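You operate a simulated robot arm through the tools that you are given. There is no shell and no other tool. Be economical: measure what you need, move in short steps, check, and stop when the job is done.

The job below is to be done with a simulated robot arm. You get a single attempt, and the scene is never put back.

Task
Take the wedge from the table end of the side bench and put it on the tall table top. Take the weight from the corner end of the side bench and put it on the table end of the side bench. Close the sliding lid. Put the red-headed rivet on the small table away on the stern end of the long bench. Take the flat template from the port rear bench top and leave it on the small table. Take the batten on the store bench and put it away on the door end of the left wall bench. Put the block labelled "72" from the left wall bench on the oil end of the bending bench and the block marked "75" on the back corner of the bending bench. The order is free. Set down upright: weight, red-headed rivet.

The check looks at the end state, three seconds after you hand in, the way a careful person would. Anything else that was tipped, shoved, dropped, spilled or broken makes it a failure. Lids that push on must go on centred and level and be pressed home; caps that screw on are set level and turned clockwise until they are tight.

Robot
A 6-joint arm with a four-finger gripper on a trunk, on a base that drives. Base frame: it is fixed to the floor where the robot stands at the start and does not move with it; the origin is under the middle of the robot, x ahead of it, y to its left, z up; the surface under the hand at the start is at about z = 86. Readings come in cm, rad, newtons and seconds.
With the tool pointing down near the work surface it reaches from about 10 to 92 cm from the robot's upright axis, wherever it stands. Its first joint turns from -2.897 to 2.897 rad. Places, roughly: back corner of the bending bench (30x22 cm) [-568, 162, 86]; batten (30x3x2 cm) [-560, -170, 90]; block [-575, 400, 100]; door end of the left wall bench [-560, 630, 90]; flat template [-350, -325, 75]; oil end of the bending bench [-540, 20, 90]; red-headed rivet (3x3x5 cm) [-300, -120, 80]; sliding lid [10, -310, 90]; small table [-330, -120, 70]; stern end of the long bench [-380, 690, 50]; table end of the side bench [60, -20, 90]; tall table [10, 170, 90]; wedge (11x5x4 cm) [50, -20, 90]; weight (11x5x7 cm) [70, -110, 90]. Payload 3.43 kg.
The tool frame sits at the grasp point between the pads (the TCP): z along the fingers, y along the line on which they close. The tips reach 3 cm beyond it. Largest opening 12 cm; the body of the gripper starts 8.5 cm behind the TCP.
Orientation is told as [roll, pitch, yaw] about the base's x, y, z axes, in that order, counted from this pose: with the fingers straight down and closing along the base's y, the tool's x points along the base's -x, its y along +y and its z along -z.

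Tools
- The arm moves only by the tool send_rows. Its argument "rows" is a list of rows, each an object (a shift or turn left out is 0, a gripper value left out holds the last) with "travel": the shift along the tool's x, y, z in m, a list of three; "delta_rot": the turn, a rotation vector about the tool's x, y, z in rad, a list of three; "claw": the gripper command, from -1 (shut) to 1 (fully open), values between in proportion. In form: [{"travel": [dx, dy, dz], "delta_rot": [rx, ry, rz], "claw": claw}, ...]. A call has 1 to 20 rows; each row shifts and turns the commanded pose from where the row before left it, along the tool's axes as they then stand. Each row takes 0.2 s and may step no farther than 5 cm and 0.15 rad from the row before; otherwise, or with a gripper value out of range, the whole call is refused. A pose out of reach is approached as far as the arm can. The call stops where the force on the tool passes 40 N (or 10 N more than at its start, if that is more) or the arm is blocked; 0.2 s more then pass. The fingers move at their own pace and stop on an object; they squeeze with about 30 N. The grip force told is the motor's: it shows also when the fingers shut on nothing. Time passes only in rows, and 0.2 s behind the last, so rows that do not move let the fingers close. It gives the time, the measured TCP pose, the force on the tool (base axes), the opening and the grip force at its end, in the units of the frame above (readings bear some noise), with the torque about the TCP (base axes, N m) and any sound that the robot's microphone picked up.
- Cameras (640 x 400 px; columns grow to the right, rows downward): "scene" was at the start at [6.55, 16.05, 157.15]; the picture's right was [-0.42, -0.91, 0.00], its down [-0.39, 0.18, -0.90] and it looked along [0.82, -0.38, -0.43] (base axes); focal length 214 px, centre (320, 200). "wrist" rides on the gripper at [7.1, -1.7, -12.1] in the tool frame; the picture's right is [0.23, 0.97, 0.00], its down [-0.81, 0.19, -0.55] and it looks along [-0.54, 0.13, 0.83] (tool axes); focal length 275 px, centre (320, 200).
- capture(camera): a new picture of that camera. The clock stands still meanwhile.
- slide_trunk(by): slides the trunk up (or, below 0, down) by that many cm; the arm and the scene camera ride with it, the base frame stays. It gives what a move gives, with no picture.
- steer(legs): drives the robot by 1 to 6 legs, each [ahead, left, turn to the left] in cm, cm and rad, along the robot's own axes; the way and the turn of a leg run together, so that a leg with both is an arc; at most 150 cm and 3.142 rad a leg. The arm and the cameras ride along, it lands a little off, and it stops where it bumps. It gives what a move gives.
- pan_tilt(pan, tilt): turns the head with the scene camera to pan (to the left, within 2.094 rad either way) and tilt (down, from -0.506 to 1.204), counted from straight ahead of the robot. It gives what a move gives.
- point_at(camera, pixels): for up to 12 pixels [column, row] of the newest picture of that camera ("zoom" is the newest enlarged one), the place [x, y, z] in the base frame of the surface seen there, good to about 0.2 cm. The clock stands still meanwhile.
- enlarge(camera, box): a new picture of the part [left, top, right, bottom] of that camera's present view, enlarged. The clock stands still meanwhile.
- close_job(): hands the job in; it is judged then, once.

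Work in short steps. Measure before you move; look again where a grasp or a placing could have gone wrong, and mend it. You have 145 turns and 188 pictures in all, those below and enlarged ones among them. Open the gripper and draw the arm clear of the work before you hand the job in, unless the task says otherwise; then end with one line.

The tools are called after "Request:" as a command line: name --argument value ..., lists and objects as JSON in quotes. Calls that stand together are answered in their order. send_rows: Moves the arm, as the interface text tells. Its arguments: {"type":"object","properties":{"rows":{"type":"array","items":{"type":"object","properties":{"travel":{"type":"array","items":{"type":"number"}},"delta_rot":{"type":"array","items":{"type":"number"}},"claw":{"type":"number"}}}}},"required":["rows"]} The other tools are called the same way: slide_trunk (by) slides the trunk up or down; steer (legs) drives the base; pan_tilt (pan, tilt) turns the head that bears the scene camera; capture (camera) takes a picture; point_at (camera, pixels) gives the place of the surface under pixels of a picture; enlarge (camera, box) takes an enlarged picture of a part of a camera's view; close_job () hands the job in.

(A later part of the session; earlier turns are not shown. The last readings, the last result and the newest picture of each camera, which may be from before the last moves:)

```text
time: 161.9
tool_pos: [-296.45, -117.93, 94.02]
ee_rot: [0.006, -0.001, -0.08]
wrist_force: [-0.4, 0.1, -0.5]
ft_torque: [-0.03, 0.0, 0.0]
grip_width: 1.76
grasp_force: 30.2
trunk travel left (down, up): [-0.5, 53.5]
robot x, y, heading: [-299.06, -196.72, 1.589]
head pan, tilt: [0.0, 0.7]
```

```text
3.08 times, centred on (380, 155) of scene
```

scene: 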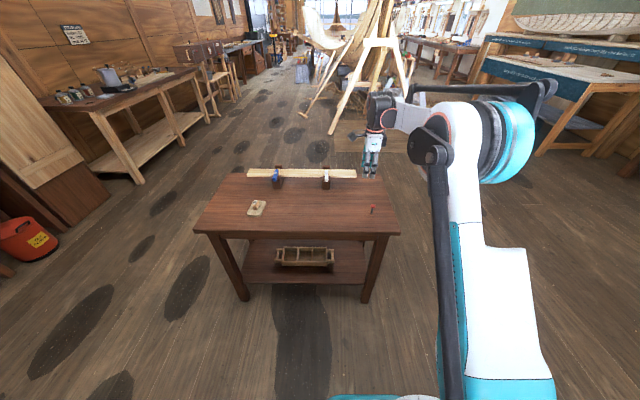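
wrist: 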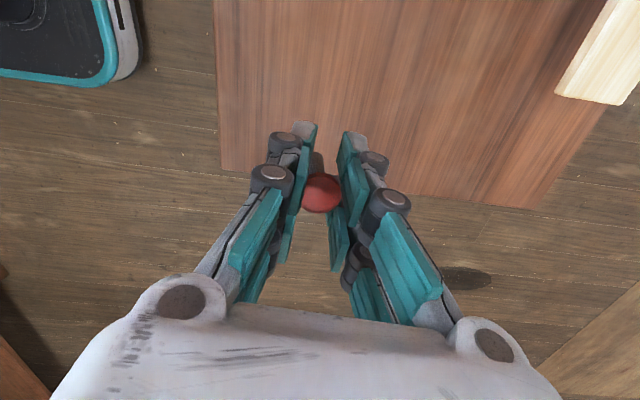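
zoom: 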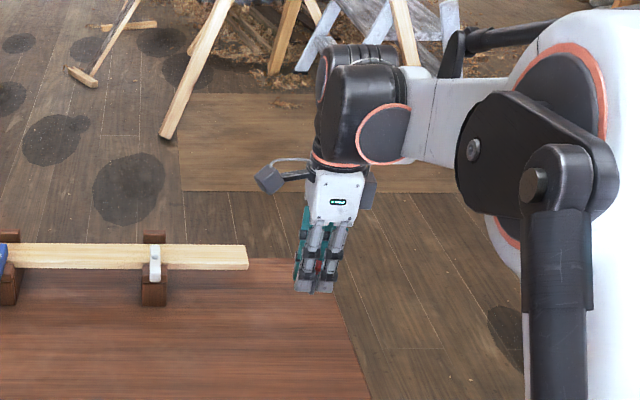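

Rivet held upright. Raise the trunk, retract the arm, and survey the aisle ahead for obstacles.

Request:
send_rows --rows '[{"travel": [0, -0.04, 0]}, {"travel": [0, -0.04, 0]}, {"travel": [0, -0.04, 0]}, {"travel": [0, -0.04, 0]}, {"travel": [0, -0.04, 0]}, {"travel": [0, -0.04, 0]}, {"travel": [0, -0.04, 0]}]'

Request:
slide_trunk --by 20

Request:
pan_tilt --pan 0.5 --tilt 0.4

Request:
capture --camera "scene"

```text
time: 163.5
tool_pos: [-298.81, -145.91, 94.0]
ee_rot: [0.005, -0.001, -0.08]
wrist_force: [0.5, 0.6, -0.1]
ft_torque: [-0.03, -0.02, -0.01]
grip_width: 1.76
grasp_force: 30.3
trunk travel left (down, up): [-0.5, 53.5]
robot x, y, heading: [-298.69, -196.48, 1.585]
head pan, tilt: [0.0, 0.7]
```

```text
time: 165.7
tool_pos: [-298.69, -145.83, 114.03]
ee_rot: [0.006, 0.001, -0.081]
wrist_force: [-0.6, -0.2, -1.1]
ft_torque: [-0.01, 0.01, 0.05]
grip_width: 1.77
grasp_force: 30.0
trunk travel left (down, up): [-20.5, 33.5]
robot x, y, heading: [-298.82, -197.02, 1.586]
head pan, tilt: [0.0, 0.7]
```

```text
time: 166.6
tool_pos: [-298.72, -145.86, 114.17]
ee_rot: [0.004, -0.001, -0.081]
wrist_force: [0.6, -0.7, -0.1]
ft_torque: [-0.02, 0.01, 0.01]
grip_width: 1.77
grasp_force: 29.6
trunk travel left (down, up): [-20.5, 33.5]
robot x, y, heading: [-298.98, -196.58, 1.589]
head pan, tilt: [0.499, 0.4]
```

```text
116 pictures are left
```

scene: 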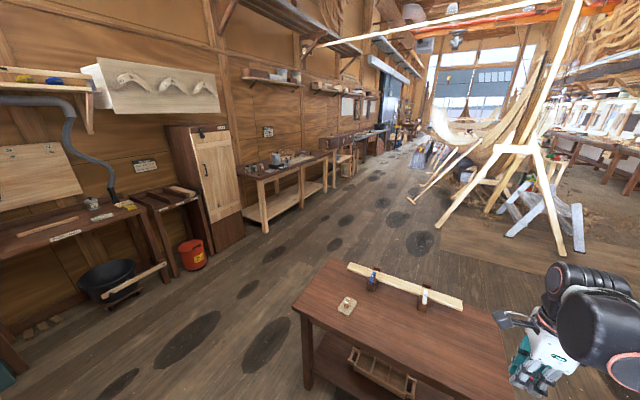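

Aisle is seen between the left wall benches and the boat. Measure key obstacles.

Request:
point_at --camera "scene" --pixels '[[205, 262], [440, 224], [410, 204], [266, 228], [328, 186], [110, 295], [420, 152], [440, 120], [405, 140], [355, 165], [300, 375], [245, 178]]'

Request:
enlarge --camera "scene" --box '[310, 60, 530, 200]'

```text
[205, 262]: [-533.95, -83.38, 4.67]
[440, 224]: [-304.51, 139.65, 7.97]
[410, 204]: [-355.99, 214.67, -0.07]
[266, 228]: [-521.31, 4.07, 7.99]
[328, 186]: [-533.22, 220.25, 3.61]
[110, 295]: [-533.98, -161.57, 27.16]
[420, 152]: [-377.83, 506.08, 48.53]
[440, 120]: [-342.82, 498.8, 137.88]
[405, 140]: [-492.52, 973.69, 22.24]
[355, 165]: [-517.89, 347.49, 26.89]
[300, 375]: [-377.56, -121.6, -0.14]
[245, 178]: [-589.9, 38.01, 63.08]
```

```text
2.86 times, centred on (420, 130) of scene
```

zoom: 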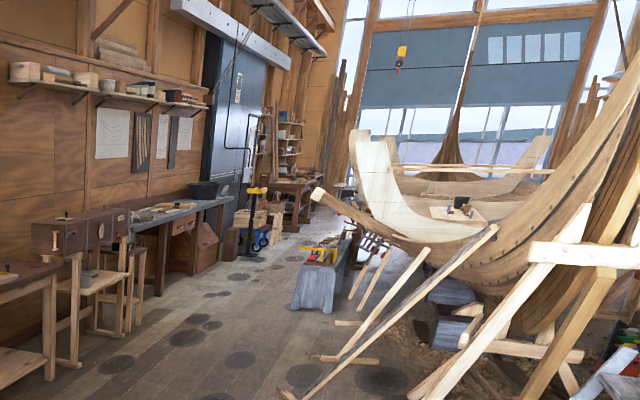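

Drive left to x ≈ −445, then ahead along the aisle in four legs.

Request:
steer --legs '[[0, 145, -0.018], [145, 0, 0], [145, 0, 0], [145, 0, 0], [130, 0, 0]]'

Request:
pan_tilt --pan 0 --tilt 0.4

Request:
capture --camera "scene"

Request:
pan_tilt --pan 1.4 --tilt 0.5

Request:
capture --camera "scene"

```text
time: 200.4
tool_pos: [-453.88, 417.62, 114.13]
ee_rot: [0.006, 0.0, -0.084]
wrist_force: [0.0, 0.1, -0.1]
ft_torque: [0.0, 0.01, 0.0]
grip_width: 1.65
grasp_force: 30.1
trunk travel left (down, up): [-20.5, 33.5]
robot x, y, heading: [-453.88, 366.66, 1.584]
head pan, tilt: [0.499, 0.4]
```

```text
time: 201.3
tool_pos: [-453.95, 417.56, 114.09]
ee_rot: [0.005, 0.002, -0.084]
wrist_force: [-0.8, -0.2, -0.8]
ft_torque: [0.01, -0.02, 0.02]
grip_width: 1.67
grasp_force: 30.1
trunk travel left (down, up): [-20.5, 33.5]
robot x, y, heading: [-454.54, 366.5, 1.583]
head pan, tilt: [0.0, 0.4]
```

```text
114 pictures are left
```

scene: 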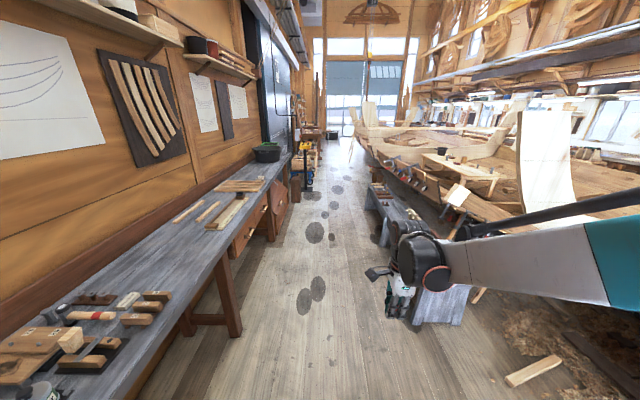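

```text
time: 202.8
tool_pos: [-453.81, 417.61, 114.08]
ee_rot: [0.004, 0.001, -0.084]
wrist_force: [0.2, -0.5, -0.7]
ft_torque: [0.01, 0.02, 0.0]
grip_width: 1.69
grasp_force: 30.0
trunk travel left (down, up): [-20.5, 33.5]
robot x, y, heading: [-454.16, 366.55, 1.583]
head pan, tilt: [1.4, 0.499]
```

```text
113 pictures are left
```

scene: 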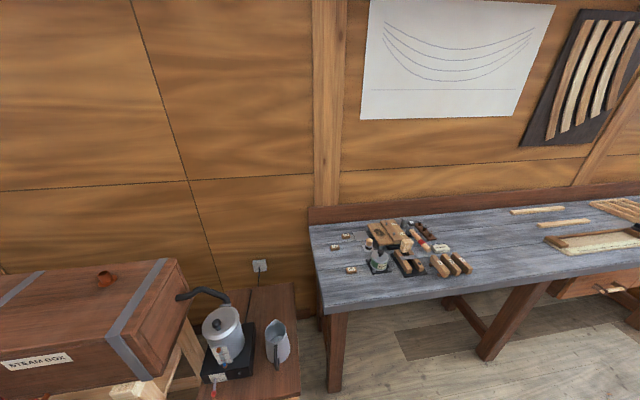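

The left wall bench's near end holds small marked pieces near (350,245). Enlarge those, and check the rivet in the grip.

Request:
enlarge --camera "scene" --box '[310, 200, 480, 300]'

Request:
enlarge --camera "wrist" --box '[240, 100, 400, 230]'

```text
3.76 times, centred on (395, 250) of scene
```

zoom: 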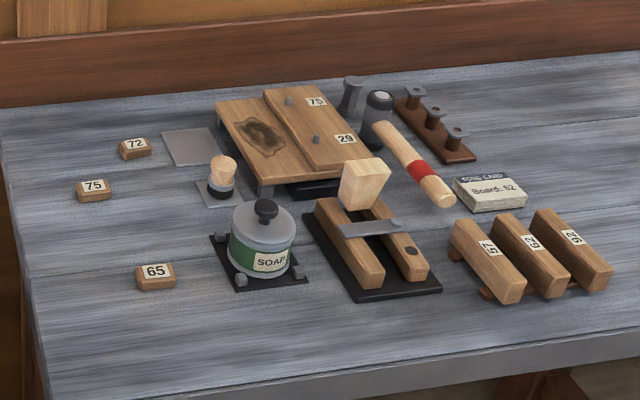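

```text
3.08 times, centred on (320, 165) of wrist
```

zoom: 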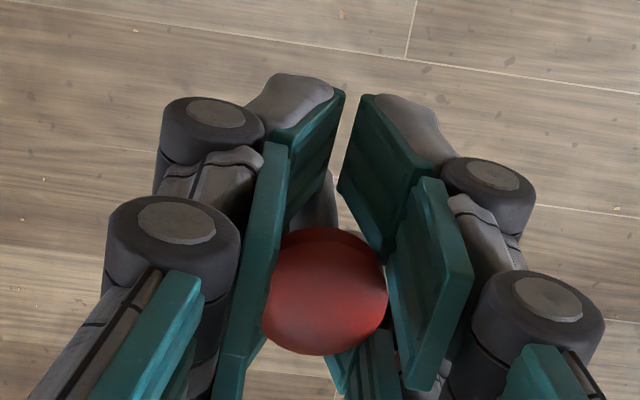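

Loose blocks 72, 75 and 65 noted. The rivet still hangs straight. Drive on toward the stern end in two legs and look.

Request:
steer --legs '[[130, 0, -0.012], [130, 0, 0]]'

Request:
pan_tilt --pan -0.5 --tilt 0.6

Request:
capture --camera "scene"

Request:
pan_tilt --pan 0.3 --tilt 0.5

Request:
capture --camera "scene"

```text
time: 215.5
tool_pos: [-450.56, 678.13, 114.05]
ee_rot: [0.004, 0.0, -0.117]
wrist_force: [-0.2, 0.2, -0.3]
ft_torque: [0.0, 0.0, -0.01]
grip_width: 1.69
grasp_force: 30.3
trunk travel left (down, up): [-20.5, 33.5]
robot x, y, heading: [-452.73, 626.98, 1.552]
head pan, tilt: [1.4, 0.499]
```

```text
time: 217.4
tool_pos: [-450.54, 678.01, 114.16]
ee_rot: [0.005, -0.001, -0.117]
wrist_force: [-0.3, 0.8, -0.7]
ft_torque: [-0.01, 0.03, 0.02]
grip_width: 1.69
grasp_force: 29.8
trunk travel left (down, up): [-20.5, 33.5]
robot x, y, heading: [-452.75, 627.3, 1.55]
head pan, tilt: [-0.499, 0.6]
```

```text
110 pictures are left
```

scene: 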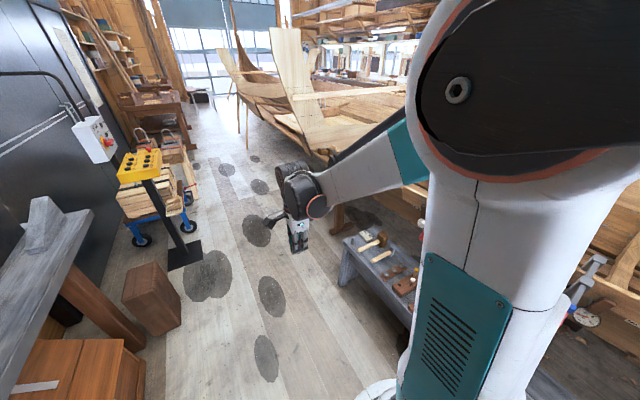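

```text
time: 218.5
tool_pos: [-450.59, 678.18, 114.14]
ee_rot: [0.006, 0.001, -0.116]
wrist_force: [0.4, -0.8, -1.0]
ft_torque: [-0.03, 0.01, 0.0]
grip_width: 1.72
grasp_force: 30.5
trunk travel left (down, up): [-20.5, 33.5]
robot x, y, heading: [-452.68, 627.41, 1.554]
head pan, tilt: [0.3, 0.499]
```

```text
109 pictures are left
```

scene: 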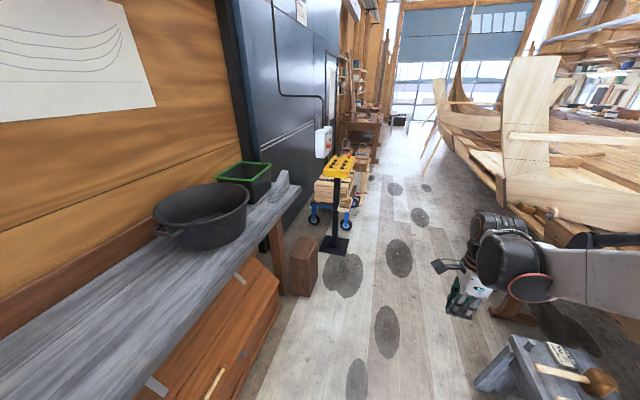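

The long bench end is at lower right with a mallet and card on it. Measure and enlarge.

Request:
point_at --camera "scene" --pixels '[[512, 340], [560, 352], [478, 382], [530, 380], [600, 382], [300, 265], [335, 245]]'

Request:
pan_tilt --pan -0.3 --tilt 0.9

Request:
capture --camera "scene"

```text
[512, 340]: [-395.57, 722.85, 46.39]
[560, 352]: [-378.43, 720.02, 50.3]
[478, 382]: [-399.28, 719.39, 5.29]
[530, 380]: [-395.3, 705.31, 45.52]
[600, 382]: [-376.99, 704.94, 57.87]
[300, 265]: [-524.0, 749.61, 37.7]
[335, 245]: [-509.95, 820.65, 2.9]
```

```text
time: 219.5
tool_pos: [-450.58, 678.02, 113.97]
ee_rot: [0.005, 0.0, -0.117]
wrist_force: [0.6, -0.2, -0.2]
ft_torque: [0.01, -0.01, 0.01]
grip_width: 1.74
grasp_force: 30.5
trunk travel left (down, up): [-20.5, 33.5]
robot x, y, heading: [-452.65, 627.24, 1.55]
head pan, tilt: [-0.3, 0.901]
```

```text
108 pictures are left
```

scene: 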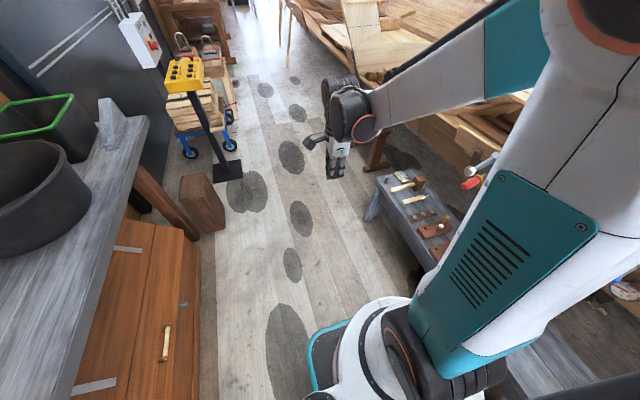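

Request:
enlarge --camera "scene" --box '[350, 155, 490, 260]'

Request:
point_at --camera "zoom" --pixels '[[135, 90], [255, 65], [235, 90], [240, 140], [330, 110], [320, 200], [400, 270], [160, 130], [210, 190], [270, 240], [350, 340], [180, 100]]'

```text
3.81 times, centred on (420, 208) of scene
```

zoom: 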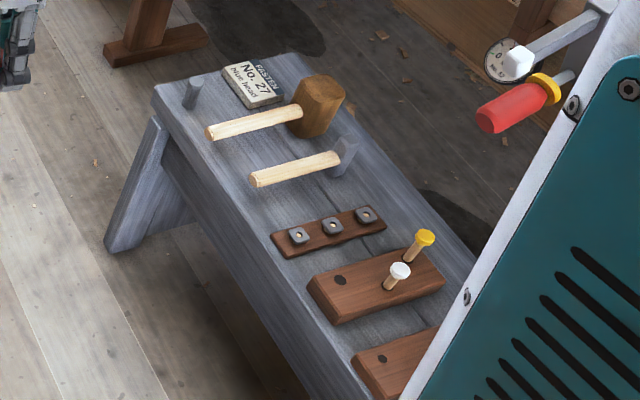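

```text
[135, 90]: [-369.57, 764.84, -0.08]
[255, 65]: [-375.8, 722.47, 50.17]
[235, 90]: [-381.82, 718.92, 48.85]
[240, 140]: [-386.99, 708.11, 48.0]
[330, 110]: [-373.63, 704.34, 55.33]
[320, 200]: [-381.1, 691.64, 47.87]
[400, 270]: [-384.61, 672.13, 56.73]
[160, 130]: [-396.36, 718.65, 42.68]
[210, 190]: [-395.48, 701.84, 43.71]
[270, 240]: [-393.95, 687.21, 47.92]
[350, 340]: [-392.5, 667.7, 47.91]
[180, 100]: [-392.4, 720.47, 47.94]
```

The bench top is z ≈ 47.9 with hammers, a rove strip and rivet blocks; a free patch lies near (−383, 696). Drive ahead 66 cm and turn right to face it.

Request:
steer --legs '[[66, 0, 0], [0, 0, -1.55]]'

Request:
pan_tilt --pan 0.2 --tilt 1.0

Request:
capture --camera "scene"

Request:
capture --camera "wrist"

```text
time: 226.9
tool_pos: [-400.39, 692.98, 114.2]
ee_rot: [0.005, 0.001, -1.65]
wrist_force: [-0.3, 0.2, 0.0]
ft_torque: [-0.04, 0.0, 0.0]
grip_width: 1.7
grasp_force: 29.7
trunk travel left (down, up): [-20.5, 33.5]
robot x, y, heading: [-451.32, 693.02, 0.023]
head pan, tilt: [-0.3, 0.901]
```

```text
time: 227.8
tool_pos: [-400.37, 692.88, 114.06]
ee_rot: [0.005, 0.001, -1.65]
wrist_force: [-0.2, 0.2, -1.2]
ft_torque: [0.04, 0.02, 0.0]
grip_width: 1.69
grasp_force: 29.9
trunk travel left (down, up): [-20.5, 33.5]
robot x, y, heading: [-451.21, 693.12, 0.012]
head pan, tilt: [0.201, 1.0]
```

```text
106 pictures are left
```

scene: 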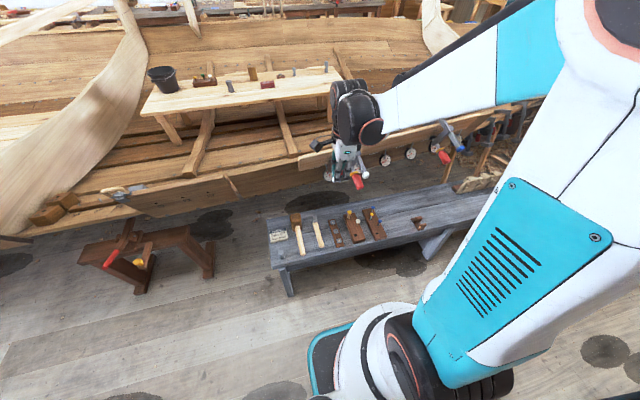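

```text
105 pictures are left
```

wrist: 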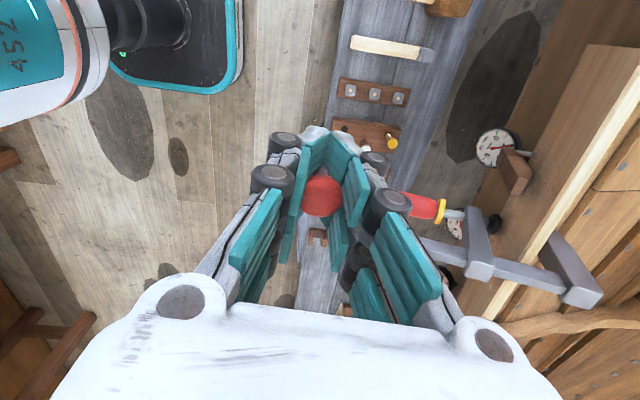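

The boat's side with clamps is near the bench; measure clearances and the free patch.

Request:
point_at --camera "wrist" --pixels '[[400, 200], [420, 207], [460, 215], [480, 250], [560, 285], [515, 170], [545, 110], [490, 145], [385, 70], [375, 50], [345, 95], [400, 100]]'

Request:
point_at --camera "scene" --pixels '[[268, 220], [272, 265], [322, 232], [340, 236], [330, 215], [312, 250], [327, 246], [278, 236], [357, 182], [440, 155], [330, 160], [300, 165]]'

Request:
enlarge --camera "scene" --box '[250, 140, 470, 300]'

```text
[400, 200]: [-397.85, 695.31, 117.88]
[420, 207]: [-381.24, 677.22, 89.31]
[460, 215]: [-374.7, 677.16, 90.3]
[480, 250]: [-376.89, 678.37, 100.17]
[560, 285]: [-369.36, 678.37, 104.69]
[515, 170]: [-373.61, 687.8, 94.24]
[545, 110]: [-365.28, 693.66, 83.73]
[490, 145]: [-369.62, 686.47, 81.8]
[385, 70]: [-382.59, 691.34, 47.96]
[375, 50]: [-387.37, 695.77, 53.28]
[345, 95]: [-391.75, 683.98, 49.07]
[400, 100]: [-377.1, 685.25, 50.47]
```

```text
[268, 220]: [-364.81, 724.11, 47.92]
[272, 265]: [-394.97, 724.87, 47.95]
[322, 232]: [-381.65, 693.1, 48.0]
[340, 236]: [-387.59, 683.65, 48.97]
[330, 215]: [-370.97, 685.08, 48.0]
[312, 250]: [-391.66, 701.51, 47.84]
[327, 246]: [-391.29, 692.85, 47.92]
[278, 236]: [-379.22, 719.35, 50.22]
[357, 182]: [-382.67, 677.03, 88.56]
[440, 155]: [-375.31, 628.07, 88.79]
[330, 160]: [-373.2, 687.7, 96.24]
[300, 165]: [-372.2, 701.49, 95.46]
```

```text
2.50 times, centred on (360, 220) of scene
```

zoom: 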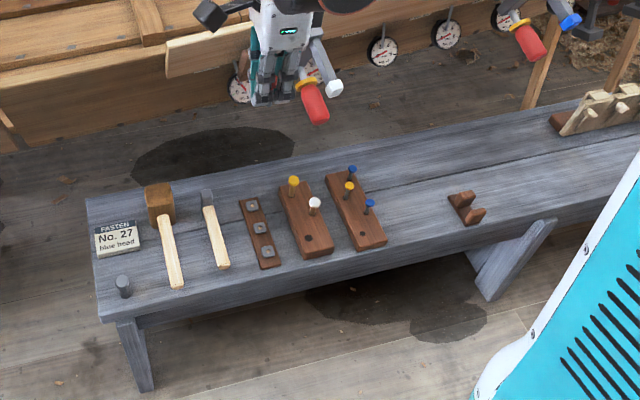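

Free spot near (−389, 713) between the peg and mallet handle, clear of the boat's clamps. Move over it and lower the trunk.

Request:
send_rows --rows '[{"travel": [0.042, 0.0, 0]}, {"travel": [0.042, 0.0, 0]}, {"travel": [0.042, 0.02, 0]}, {"travel": [0.042, 0.025, 0]}, {"travel": [0.041, 0.025, 0]}, {"travel": [0, 0.028, 0]}]'

Request:
slide_trunk --by -20

Request:
capture --camera "wrist"

Request:
capture --camera "scene"

```text
time: 229.2
tool_pos: [-388.98, 713.12, 114.25]
ee_rot: [0.005, 0.001, -1.649]
wrist_force: [-0.4, 0.3, -0.5]
ft_torque: [-0.02, 0.0, 0.0]
grip_width: 1.68
grasp_force: 29.7
trunk travel left (down, up): [-20.5, 33.5]
robot x, y, heading: [-451.77, 693.05, 0.021]
head pan, tilt: [0.201, 1.0]
```

```text
time: 231.4
tool_pos: [-388.96, 713.07, 94.16]
ee_rot: [0.005, 0.001, -1.648]
wrist_force: [-0.5, 0.8, 0.0]
ft_torque: [0.01, 0.03, 0.02]
grip_width: 1.72
grasp_force: 30.2
trunk travel left (down, up): [-0.5, 53.5]
robot x, y, heading: [-451.87, 693.11, 0.018]
head pan, tilt: [0.201, 1.0]
```

```text
103 pictures are left
```

wrist: 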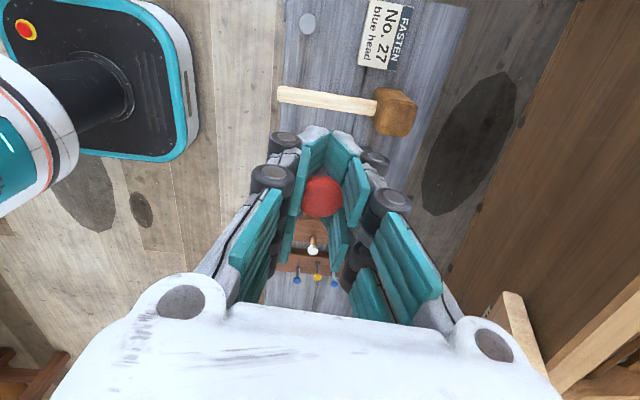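

```text
102 pictures are left
```

scene: 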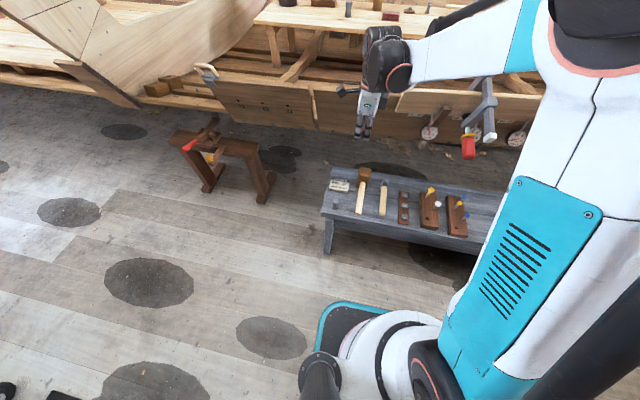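

Measure the free patch from the wrist view between peg (307,22) and mallet handle (310,97).

Request:
point_at --camera "wrist" --pixels '[[307, 22], [280, 96], [375, 104], [395, 110], [310, 60], [330, 60], [362, 50], [320, 120], [285, 125], [520, 320]]'

```text
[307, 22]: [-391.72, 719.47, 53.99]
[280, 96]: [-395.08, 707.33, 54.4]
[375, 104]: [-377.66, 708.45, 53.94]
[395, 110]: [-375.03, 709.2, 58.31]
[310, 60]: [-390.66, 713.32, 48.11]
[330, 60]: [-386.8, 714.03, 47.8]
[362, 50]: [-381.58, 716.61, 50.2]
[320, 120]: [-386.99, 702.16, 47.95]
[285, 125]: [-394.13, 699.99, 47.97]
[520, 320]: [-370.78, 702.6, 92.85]
```

The gap at y 708.5–718.5 is good; descend 36 cm here and look.

Request:
send_rows --rows '[{"travel": [0, 0, 0.04]}, {"travel": [0, 0, 0.04]}, {"travel": [0, 0, 0.04]}, {"travel": [0, 0, 0.04]}, {"travel": [0, 0, 0.04]}, {"travel": [0, 0, 0.04]}, {"travel": [0, 0, 0.04]}, {"travel": [0, 0, 0.04]}, {"travel": [0, 0, 0.04]}, {}]'

Request:
capture --camera "wrist"

Request:
enlarge --camera "scene" --box '[290, 60, 470, 220]'

```text
time: 233.6
tool_pos: [-388.82, 713.14, 58.24]
ee_rot: [0.004, 0.001, -1.651]
wrist_force: [-0.6, 1.1, -1.2]
ft_torque: [0.01, 0.05, -0.06]
grip_width: 1.71
grasp_force: 30.5
trunk travel left (down, up): [-0.5, 53.5]
robot x, y, heading: [-451.46, 693.1, 0.017]
head pan, tilt: [0.201, 1.0]
```

```text
101 pictures are left
```

wrist: 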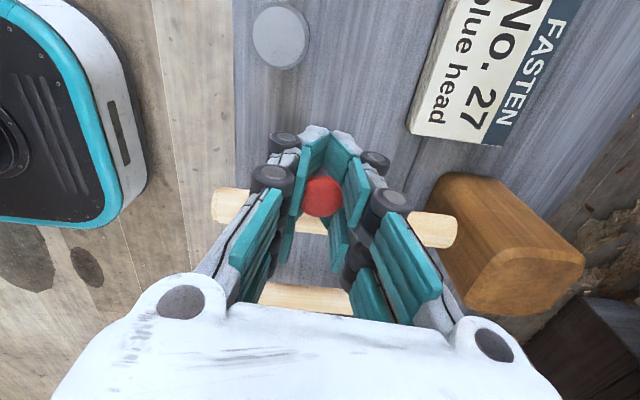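

```text
2.50 times, centred on (380, 140) of scene
```

zoom: 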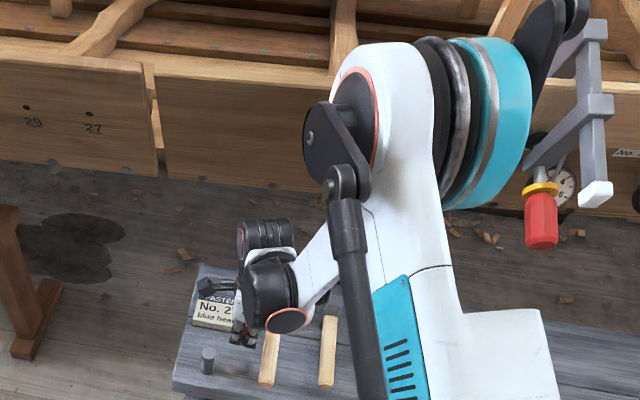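

Check the elbow's clearance to the clamp before the last 6 cm.

Request:
point_at --camera "zoom" --pixels '[[525, 100], [490, 190], [545, 25], [545, 160], [540, 185], [595, 190], [400, 60], [450, 150]]'

```text
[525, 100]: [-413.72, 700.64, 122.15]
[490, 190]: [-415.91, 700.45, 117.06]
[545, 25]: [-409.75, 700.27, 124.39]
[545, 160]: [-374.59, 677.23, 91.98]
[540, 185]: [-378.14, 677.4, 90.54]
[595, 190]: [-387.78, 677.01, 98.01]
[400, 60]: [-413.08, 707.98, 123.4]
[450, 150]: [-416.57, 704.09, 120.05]
```

Elbow is well clear. Lower slowly to z ≈ 52.4.

Request:
send_rows --rows '[{"travel": [0, 0, 0.03]}, {"travel": [0, 0, 0.02]}, {"travel": [0, 0, 0.008]}, {"travel": [0, 0, 0.001]}, {}]'

Request:
capture --camera "wrist"

```text
time: 234.8
tool_pos: [-388.75, 713.13, 52.28]
ee_rot: [0.005, -0.001, -1.649]
wrist_force: [-1.0, 0.2, 0.3]
ft_torque: [-0.03, 0.04, 0.0]
grip_width: 1.69
grasp_force: 29.6
trunk travel left (down, up): [-0.5, 53.5]
robot x, y, heading: [-451.53, 693.4, 0.02]
head pan, tilt: [0.201, 1.0]
```

```text
99 pictures are left
```

wrist: 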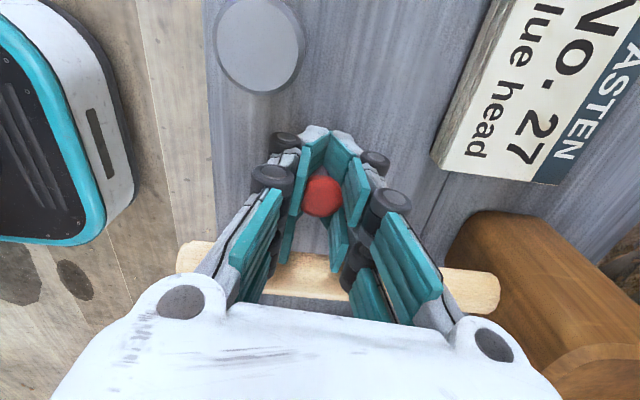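

Feel for contact with 1 mm steps.

Request:
send_rows --rows '[{"travel": [0, 0, 0.001]}, {"travel": [0, 0, 0.001]}, {}]'

```text
time: 235.6
tool_pos: [-388.83, 713.07, 52.14]
ee_rot: [0.007, 0.0, -1.649]
wrist_force: [-0.4, 0.1, -0.7]
ft_torque: [-0.01, -0.01, 0.0]
grip_width: 1.71
grasp_force: 29.6
trunk travel left (down, up): [-0.5, 53.5]
robot x, y, heading: [-451.34, 693.01, 0.015]
head pan, tilt: [0.201, 1.0]
```

Request:
send_rows --rows '[{"travel": [0, 0, 0.001]}, {}, {"travel": [0, 0, 0.001]}, {}]'

```text
time: 236.6
tool_pos: [-388.67, 712.97, 51.77]
ee_rot: [0.005, 0.0, -1.649]
wrist_force: [0.5, -0.3, -0.9]
ft_torque: [0.02, -0.01, -0.01]
grip_width: 1.7
grasp_force: 29.1
trunk travel left (down, up): [-0.5, 53.5]
robot x, y, heading: [-451.24, 693.05, 0.016]
head pan, tilt: [0.201, 1.0]
```

No contact yet; enlarge the wrist view to see the stem foot.

Request:
enlarge --camera "wrist" --box '[270, 110, 380, 230]'

Request:
enlarge --camera "scene" --box '[370, 160, 420, 220]'

Request:
send_rows --rows '[{"travel": [0, 0, 0.001]}, {}]'

```text
3.33 times, centred on (325, 170) of wrist
```

zoom: 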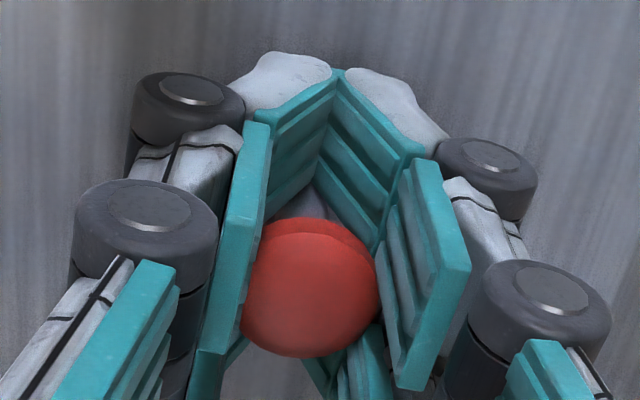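

```text
6.67 times, centred on (395, 190) of scene
```

zoom: 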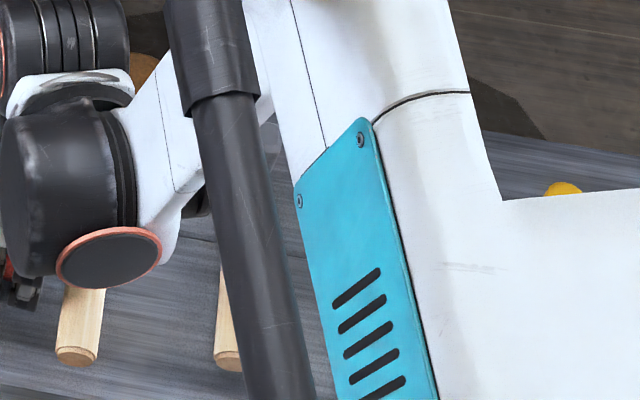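

```text
time: 237.2
tool_pos: [-388.86, 713.09, 51.77]
ee_rot: [0.006, 0.0, -1.649]
wrist_force: [-0.5, -0.5, 0.1]
ft_torque: [0.0, -0.02, 0.0]
grip_width: 1.69
grasp_force: 29.5
trunk travel left (down, up): [-0.5, 53.5]
robot x, y, heading: [-451.12, 692.99, 0.018]
head pan, tilt: [0.201, 1.0]
```

The pads seem to have pivoted inward and lifted the rivet a little. Keep lowering in small steps, watching force (tips have 0.8 cm left).

Request:
send_rows --rows '[{"travel": [0, 0, 0.001]}, {}, {"travel": [0, 0, 0.001]}, {}, {"travel": [0, 0, 0.001]}, {}]'

```text
time: 238.6
tool_pos: [-388.71, 713.16, 51.56]
ee_rot: [0.008, 0.001, -1.649]
wrist_force: [2.1, 0.7, 22.4]
ft_torque: [0.04, -0.04, -0.01]
grip_width: 1.71
grasp_force: 30.0
trunk travel left (down, up): [-0.5, 53.5]
robot x, y, heading: [-451.52, 692.65, 0.018]
head pan, tilt: [0.201, 1.0]
```

Contact, 22 N. Ease off 0.5 mm and open the fingers gradually.

Request:
send_rows --rows '[{"travel": [0, 0, -0.0005]}, {"claw": -0.68}, {"claw": -0.64}, {"claw": -0.6}, {"claw": -0.55}, {"claw": -0.5}, {"claw": -0.45}, {"claw": -0.4}, {}]'

Request:
capture --camera "wrist"

```text
time: 240.6
tool_pos: [-388.54, 713.13, 51.51]
ee_rot: [0.005, 0.0, -1.648]
wrist_force: [-0.2, -0.6, -0.7]
ft_torque: [-0.02, -0.01, -0.04]
grip_width: 3.6
grasp_force: 0.0
trunk travel left (down, up): [-0.5, 53.5]
robot x, y, heading: [-451.71, 693.24, 0.018]
head pan, tilt: [0.201, 1.0]
```

```text
96 pictures are left
```

wrist: 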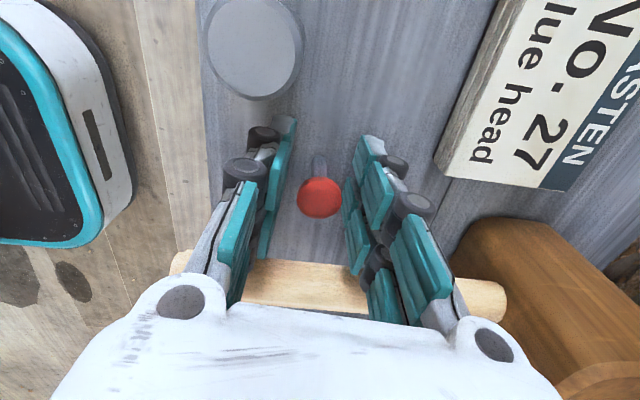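

The rivet stands free. Rise straight up and check.

Request:
send_rows --rows '[{"travel": [0, 0, -0.02]}, {"travel": [0, 0, -0.04]}, {"travel": [0, 0, -0.04]}, {"travel": [0, 0, -0.04]}, {"travel": [0, 0, -0.04]}, {"travel": [0, 0, -0.04]}, {"travel": [0, 0, -0.04]}, {"travel": [0, 0, -0.04]}, {"travel": [0, 0, -0.04]}, {"travel": [0, 0, -0.04]}, {"travel": [0, 0, -0.04]}]'

Request:
enlarge --camera "scene" --box '[290, 130, 450, 250]'

Request:
slide_trunk --by 20

Request:
capture --camera "wrist"

```text
time: 243.0
tool_pos: [-389.0, 713.2, 93.41]
ee_rot: [0.005, 0.0, -1.649]
wrist_force: [0.2, 0.2, -0.3]
ft_torque: [0.02, 0.0, 0.01]
grip_width: 3.6
grasp_force: 0.2
trunk travel left (down, up): [-0.5, 53.5]
robot x, y, heading: [-451.13, 692.92, 0.017]
head pan, tilt: [0.201, 1.0]
```

```text
3.33 times, centred on (370, 190) of scene
```

zoom: 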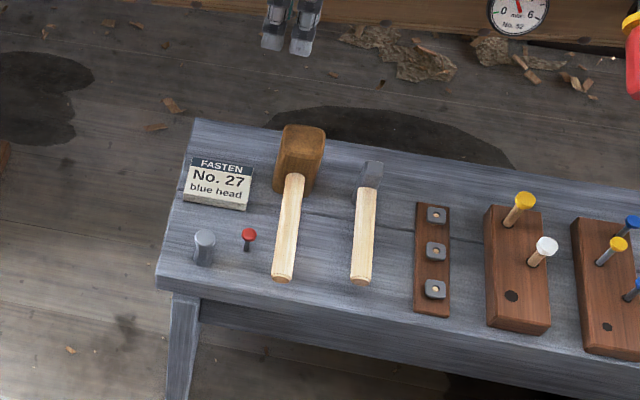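

```text
time: 245.2
tool_pos: [-389.13, 713.19, 113.4]
ee_rot: [0.005, 0.001, -1.648]
wrist_force: [-0.5, -0.6, -0.1]
ft_torque: [-0.04, -0.06, -0.03]
grip_width: 3.6
grasp_force: 0.0
trunk travel left (down, up): [-20.5, 33.5]
robot x, y, heading: [-451.09, 693.21, 0.02]
head pan, tilt: [0.201, 1.0]
```

```text
94 pictures are left
```

wrist: 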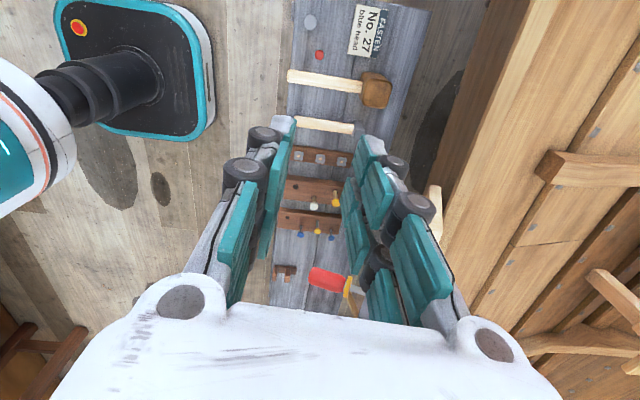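

Rivet stands upright between peg and mallet. Retract, turn toward the left wall, and drive back to y ≈ 405 for the blocks.

Request:
send_rows --rows '[{"travel": [-0.03, -0.04, 0]}, {"travel": [-0.03, -0.04, 0]}, {"travel": [-0.03, -0.04, 0]}, {"travel": [-0.03, -0.04, 0]}, {"travel": [-0.03, -0.02, 0]}]'

Request:
steer --legs '[[0, 0, 1.56], [0, 0, 1.56], [0, 145, 0], [0, 143, 0]]'

Request:
pan_tilt --pan 0 --tilt 0.6

Request:
capture --camera "scene"

```text
time: 246.4
tool_pos: [-408.34, 699.61, 113.32]
ee_rot: [0.007, 0.004, -1.649]
wrist_force: [-0.4, -0.6, -0.6]
ft_torque: [-0.02, 0.01, -0.03]
grip_width: 3.61
grasp_force: 0.0
trunk travel left (down, up): [-20.5, 33.5]
robot x, y, heading: [-451.14, 693.2, 0.014]
head pan, tilt: [0.201, 1.0]
```

```text
time: 267.9
tool_pos: [-489.44, 398.63, 113.25]
ee_rot: [0.005, 0.001, 1.497]
wrist_force: [0.1, -0.4, -0.8]
ft_torque: [-0.01, 0.0, -0.01]
grip_width: 3.6
grasp_force: 0.0
trunk travel left (down, up): [-20.5, 33.5]
robot x, y, heading: [-446.24, 405.2, -3.121]
head pan, tilt: [0.201, 1.0]
```

```text
time: 268.8
tool_pos: [-489.59, 398.64, 113.33]
ee_rot: [0.006, 0.001, 1.495]
wrist_force: [0.0, 0.2, -0.4]
ft_torque: [-0.01, 0.02, -0.01]
grip_width: 3.59
grasp_force: 0.0
trunk travel left (down, up): [-20.5, 33.5]
robot x, y, heading: [-446.59, 405.57, -3.122]
head pan, tilt: [0.0, 0.6]
```

```text
93 pictures are left
```

scene: 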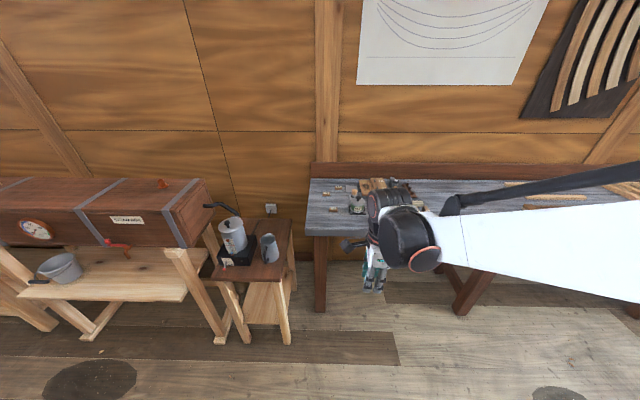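

Enlarge the block area and measure the loose blocks and bench edge.

Request:
enlarge --camera "scene" --box '[300, 165, 400, 240]'

Request:
point_at --camera "zoom" --pixels '[[180, 142], [195, 115], [215, 285], [165, 165], [255, 135], [60, 430], [50, 380], [340, 250], [385, 130], [270, 200]]'

```text
5.33 times, centred on (350, 202) of scene
```

zoom: 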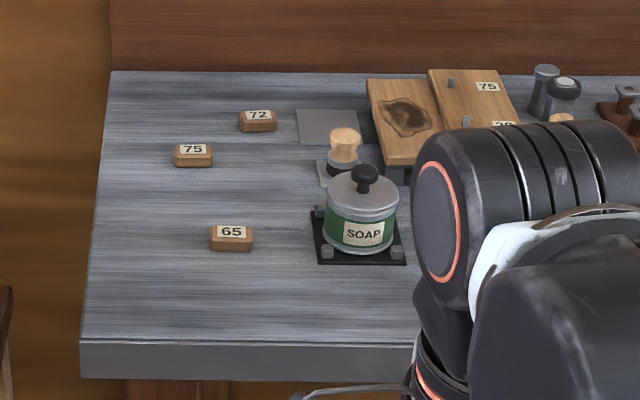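

```text
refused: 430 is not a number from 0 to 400
```

Request:
point_at --camera "zoom" --pixels '[[258, 116], [257, 128], [193, 150], [193, 162], [231, 232], [85, 342], [110, 75], [345, 135], [365, 170], [320, 215], [400, 250], [300, 112]]'

```text
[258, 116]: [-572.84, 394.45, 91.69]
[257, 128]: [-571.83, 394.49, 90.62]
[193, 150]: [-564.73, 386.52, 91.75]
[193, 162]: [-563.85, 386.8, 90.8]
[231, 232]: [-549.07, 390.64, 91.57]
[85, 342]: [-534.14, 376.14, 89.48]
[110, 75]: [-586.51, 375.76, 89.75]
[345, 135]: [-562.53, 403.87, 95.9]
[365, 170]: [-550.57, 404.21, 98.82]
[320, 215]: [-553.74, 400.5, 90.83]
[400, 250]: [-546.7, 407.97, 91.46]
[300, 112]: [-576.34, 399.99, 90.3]
```

Blocks: 72 at (−572.4, 394.5), 75 at (−564.3, 386.7), top z 91.7 on a bench at 89.6. Drive nearer and position the hand for a wrist look.

Request:
steer --legs '[[42, -10, 0]]'

Request:
capture --camera "wrist"

```text
time: 271.4
tool_pos: [-531.66, 407.9, 113.32]
ee_rot: [0.005, 0.0, 1.495]
wrist_force: [0.1, -0.5, 0.6]
ft_torque: [-0.02, -0.01, 0.0]
grip_width: 3.62
grasp_force: 0.1
trunk travel left (down, up): [-20.5, 33.5]
robot x, y, heading: [-488.41, 414.51, -3.124]
head pan, tilt: [0.0, 0.6]
```

```text
91 pictures are left
```

wrist: 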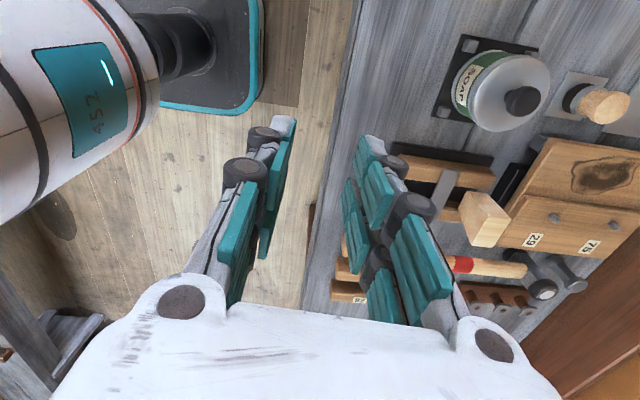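

Move the hand over the blocks and look.

Request:
send_rows --rows '[{"travel": [0.02, 0.045, 0]}, {"travel": [0.02, 0.045, 0]}, {"travel": [0.02, 0.045, 0]}, {"travel": [0.02, 0.045, 0]}, {"travel": [0.02, 0.045, 0]}, {"travel": [0.02, 0.045, 0]}, {"travel": [0.01, 0.045, 0]}, {"travel": [0.0, 0.04, 0]}, {"claw": 0.1}]'

Request:
capture --camera "wrist"

```text
time: 273.4
tool_pos: [-568.03, 397.58, 113.58]
ee_rot: [0.006, 0.0, 1.495]
wrist_force: [1.0, 0.1, 0.1]
ft_torque: [-0.01, 0.0, 0.01]
grip_width: 6.6
grasp_force: 0.1
trunk travel left (down, up): [-20.5, 33.5]
robot x, y, heading: [-488.6, 414.47, -3.127]
head pan, tilt: [0.0, 0.6]
```

```text
90 pictures are left
```

wrist: 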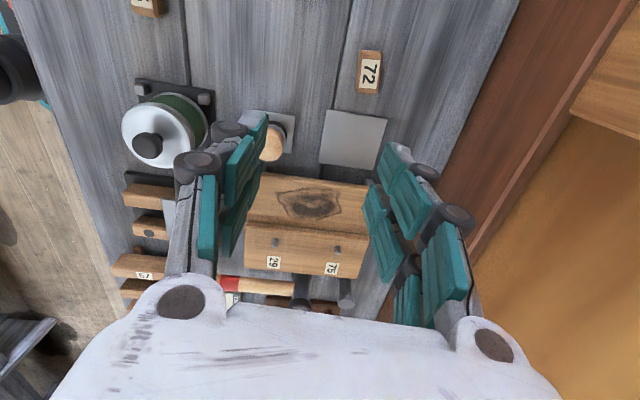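

Block 72 at (369,72), long side along y; fingers close along x. Measure its corners.

Request:
enlarge --camera "wrist" --box '[320, 40, 420, 110]'

Request:
point_at --camera "wrist" --pixels '[[361, 54], [383, 54], [357, 90], [379, 91], [370, 72], [369, 100], [350, 80], [395, 150]]'

```text
5.71 times, centred on (370, 75) of wrist
```

zoom: 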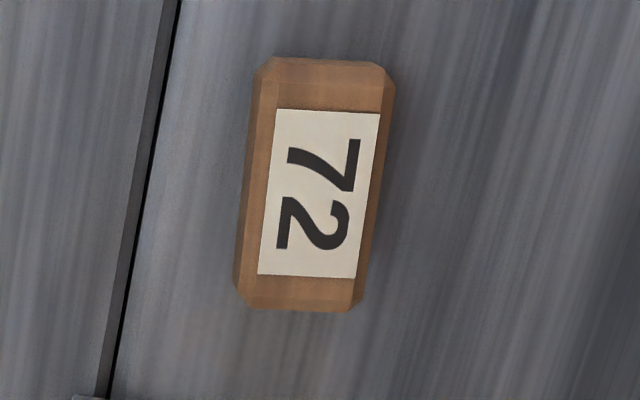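

```text
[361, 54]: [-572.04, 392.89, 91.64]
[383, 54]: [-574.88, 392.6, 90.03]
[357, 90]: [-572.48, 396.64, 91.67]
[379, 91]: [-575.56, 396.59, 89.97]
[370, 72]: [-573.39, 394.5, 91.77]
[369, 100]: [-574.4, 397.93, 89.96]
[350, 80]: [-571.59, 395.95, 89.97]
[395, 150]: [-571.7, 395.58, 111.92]
```

Block 72 centre (−573.4, 394.6), turned ≈0.1 rad. Align, descend to z ≈ 96 and check.

Request:
send_rows --rows '[{"travel": [0.017, 0.0257, 0]}, {"travel": [0.017, 0.0257, 0]}, {"delta_rot": [0, 0, -0.085]}, {"delta_rot": [0, 0, -0.085]}, {"travel": [0, 0, 0.04]}, {"travel": [0, 0, 0.04]}, {"travel": [0, 0, 0.04]}, {"travel": [0, 0, 0.04]}, {"travel": [0, 0, 0.015]}, {}]'

Request:
capture --camera "wrist"

```text
time: 275.6
tool_pos: [-573.46, 394.56, 95.95]
ee_rot: [0.004, 0.0, 1.664]
wrist_force: [0.1, 0.1, -0.3]
ft_torque: [-0.02, 0.03, 0.0]
grip_width: 6.57
grasp_force: 0.1
trunk travel left (down, up): [-20.5, 33.5]
robot x, y, heading: [-488.56, 414.29, -3.125]
head pan, tilt: [0.0, 0.6]
```

```text
88 pictures are left
```

wrist: 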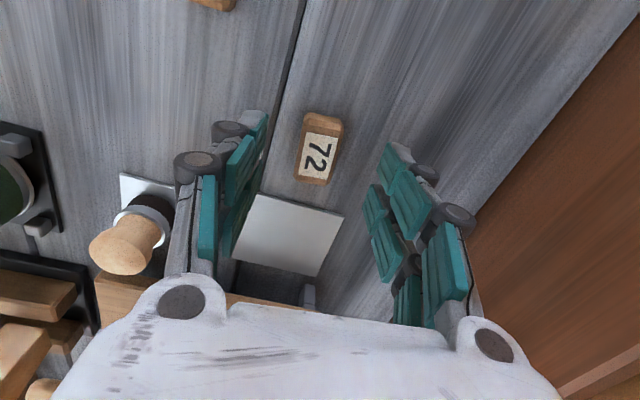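

Centred. Lower to z ≈ 93.3 and close, then lift.

Request:
send_rows --rows '[{"travel": [0, 0, 0.02]}, {"travel": [0, 0, 0.006]}, {}, {"claw": -0.3}, {"claw": -1}, {"claw": -1}, {"claw": -1}]'

Request:
send_rows --rows '[{"travel": [0, 0, -0.01]}, {"travel": [0, 0, -0.03]}, {"travel": [0, 0, -0.04]}, {"travel": [0, 0, -0.04]}, {"travel": [0, 0, -0.04]}, {"travel": [0, 0, -0.04]}]'

Request:
capture --camera "wrist"

```text
time: 277.2
tool_pos: [-573.54, 394.7, 93.37]
ee_rot: [0.006, 0.0, 1.664]
wrist_force: [-0.4, -1.2, -0.5]
ft_torque: [0.01, 0.0, 0.02]
grip_width: 2.48
grasp_force: 30.0
trunk travel left (down, up): [-20.5, 33.5]
robot x, y, heading: [-488.39, 414.43, -3.121]
head pan, tilt: [0.0, 0.6]
```

```text
time: 278.6
tool_pos: [-573.3, 394.56, 113.62]
ee_rot: [0.007, 0.0, 1.664]
wrist_force: [0.1, 0.0, -0.4]
ft_torque: [0.0, -0.02, 0.0]
grip_width: 2.5
grasp_force: 30.2
trunk travel left (down, up): [-20.5, 33.5]
robot x, y, heading: [-488.36, 414.58, -3.119]
head pan, tilt: [0.0, 0.6]
```

```text
87 pictures are left
```

wrist: 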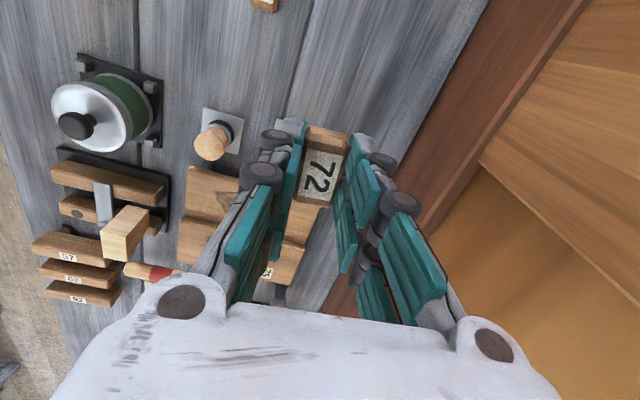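

Block 72 held. Retract, back off and drive down to the bending bench's oil end (y ≈ 25).

Request:
send_rows --rows '[{"travel": [0, -0.045, 0]}, {"travel": [0, -0.045, 0]}, {"travel": [0, -0.045, 0]}, {"travel": [0, -0.045, 0]}, {"travel": [0, -0.045, 0]}, {"travel": [0, -0.045, 0]}, {"travel": [0, -0.045, 0]}, {"travel": [0, -0.045, 0]}, {"travel": [0, -0.045, 0]}]'

Request:
steer --legs '[[-40, 0, 0], [0, 130, 0], [0, 130, 0]]'

Request:
pan_tilt --pan 0.2 --tilt 0.6

Request:
capture --camera "scene"

```text
time: 280.6
tool_pos: [-533.03, 398.33, 113.2]
ee_rot: [0.008, -0.001, 1.665]
wrist_force: [0.2, 1.1, -0.3]
ft_torque: [0.01, 0.06, 0.03]
grip_width: 2.49
grasp_force: 29.9
trunk travel left (down, up): [-20.5, 33.5]
robot x, y, heading: [-488.53, 414.18, -3.122]
head pan, tilt: [0.0, 0.6]
```

```text
time: 295.4
tool_pos: [-486.62, 137.7, 113.25]
ee_rot: [0.005, -0.002, 1.673]
wrist_force: [-0.3, 0.3, -0.1]
ft_torque: [0.03, 0.04, 0.02]
grip_width: 2.47
grasp_force: 29.9
trunk travel left (down, up): [-20.5, 33.5]
robot x, y, heading: [-442.32, 153.87, -3.113]
head pan, tilt: [0.0, 0.6]
```

```text
time: 296.1
tool_pos: [-486.59, 137.75, 113.12]
ee_rot: [0.006, 0.001, 1.672]
wrist_force: [0.4, 0.7, 0.0]
ft_torque: [-0.02, 0.0, 0.02]
grip_width: 2.45
grasp_force: 29.9
trunk travel left (down, up): [-20.5, 33.5]
robot x, y, heading: [-442.0, 154.16, -3.118]
head pan, tilt: [0.201, 0.6]
```

```text
86 pictures are left
```

scene: 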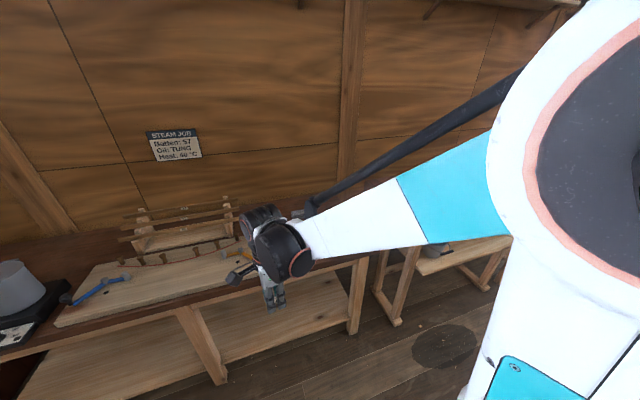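

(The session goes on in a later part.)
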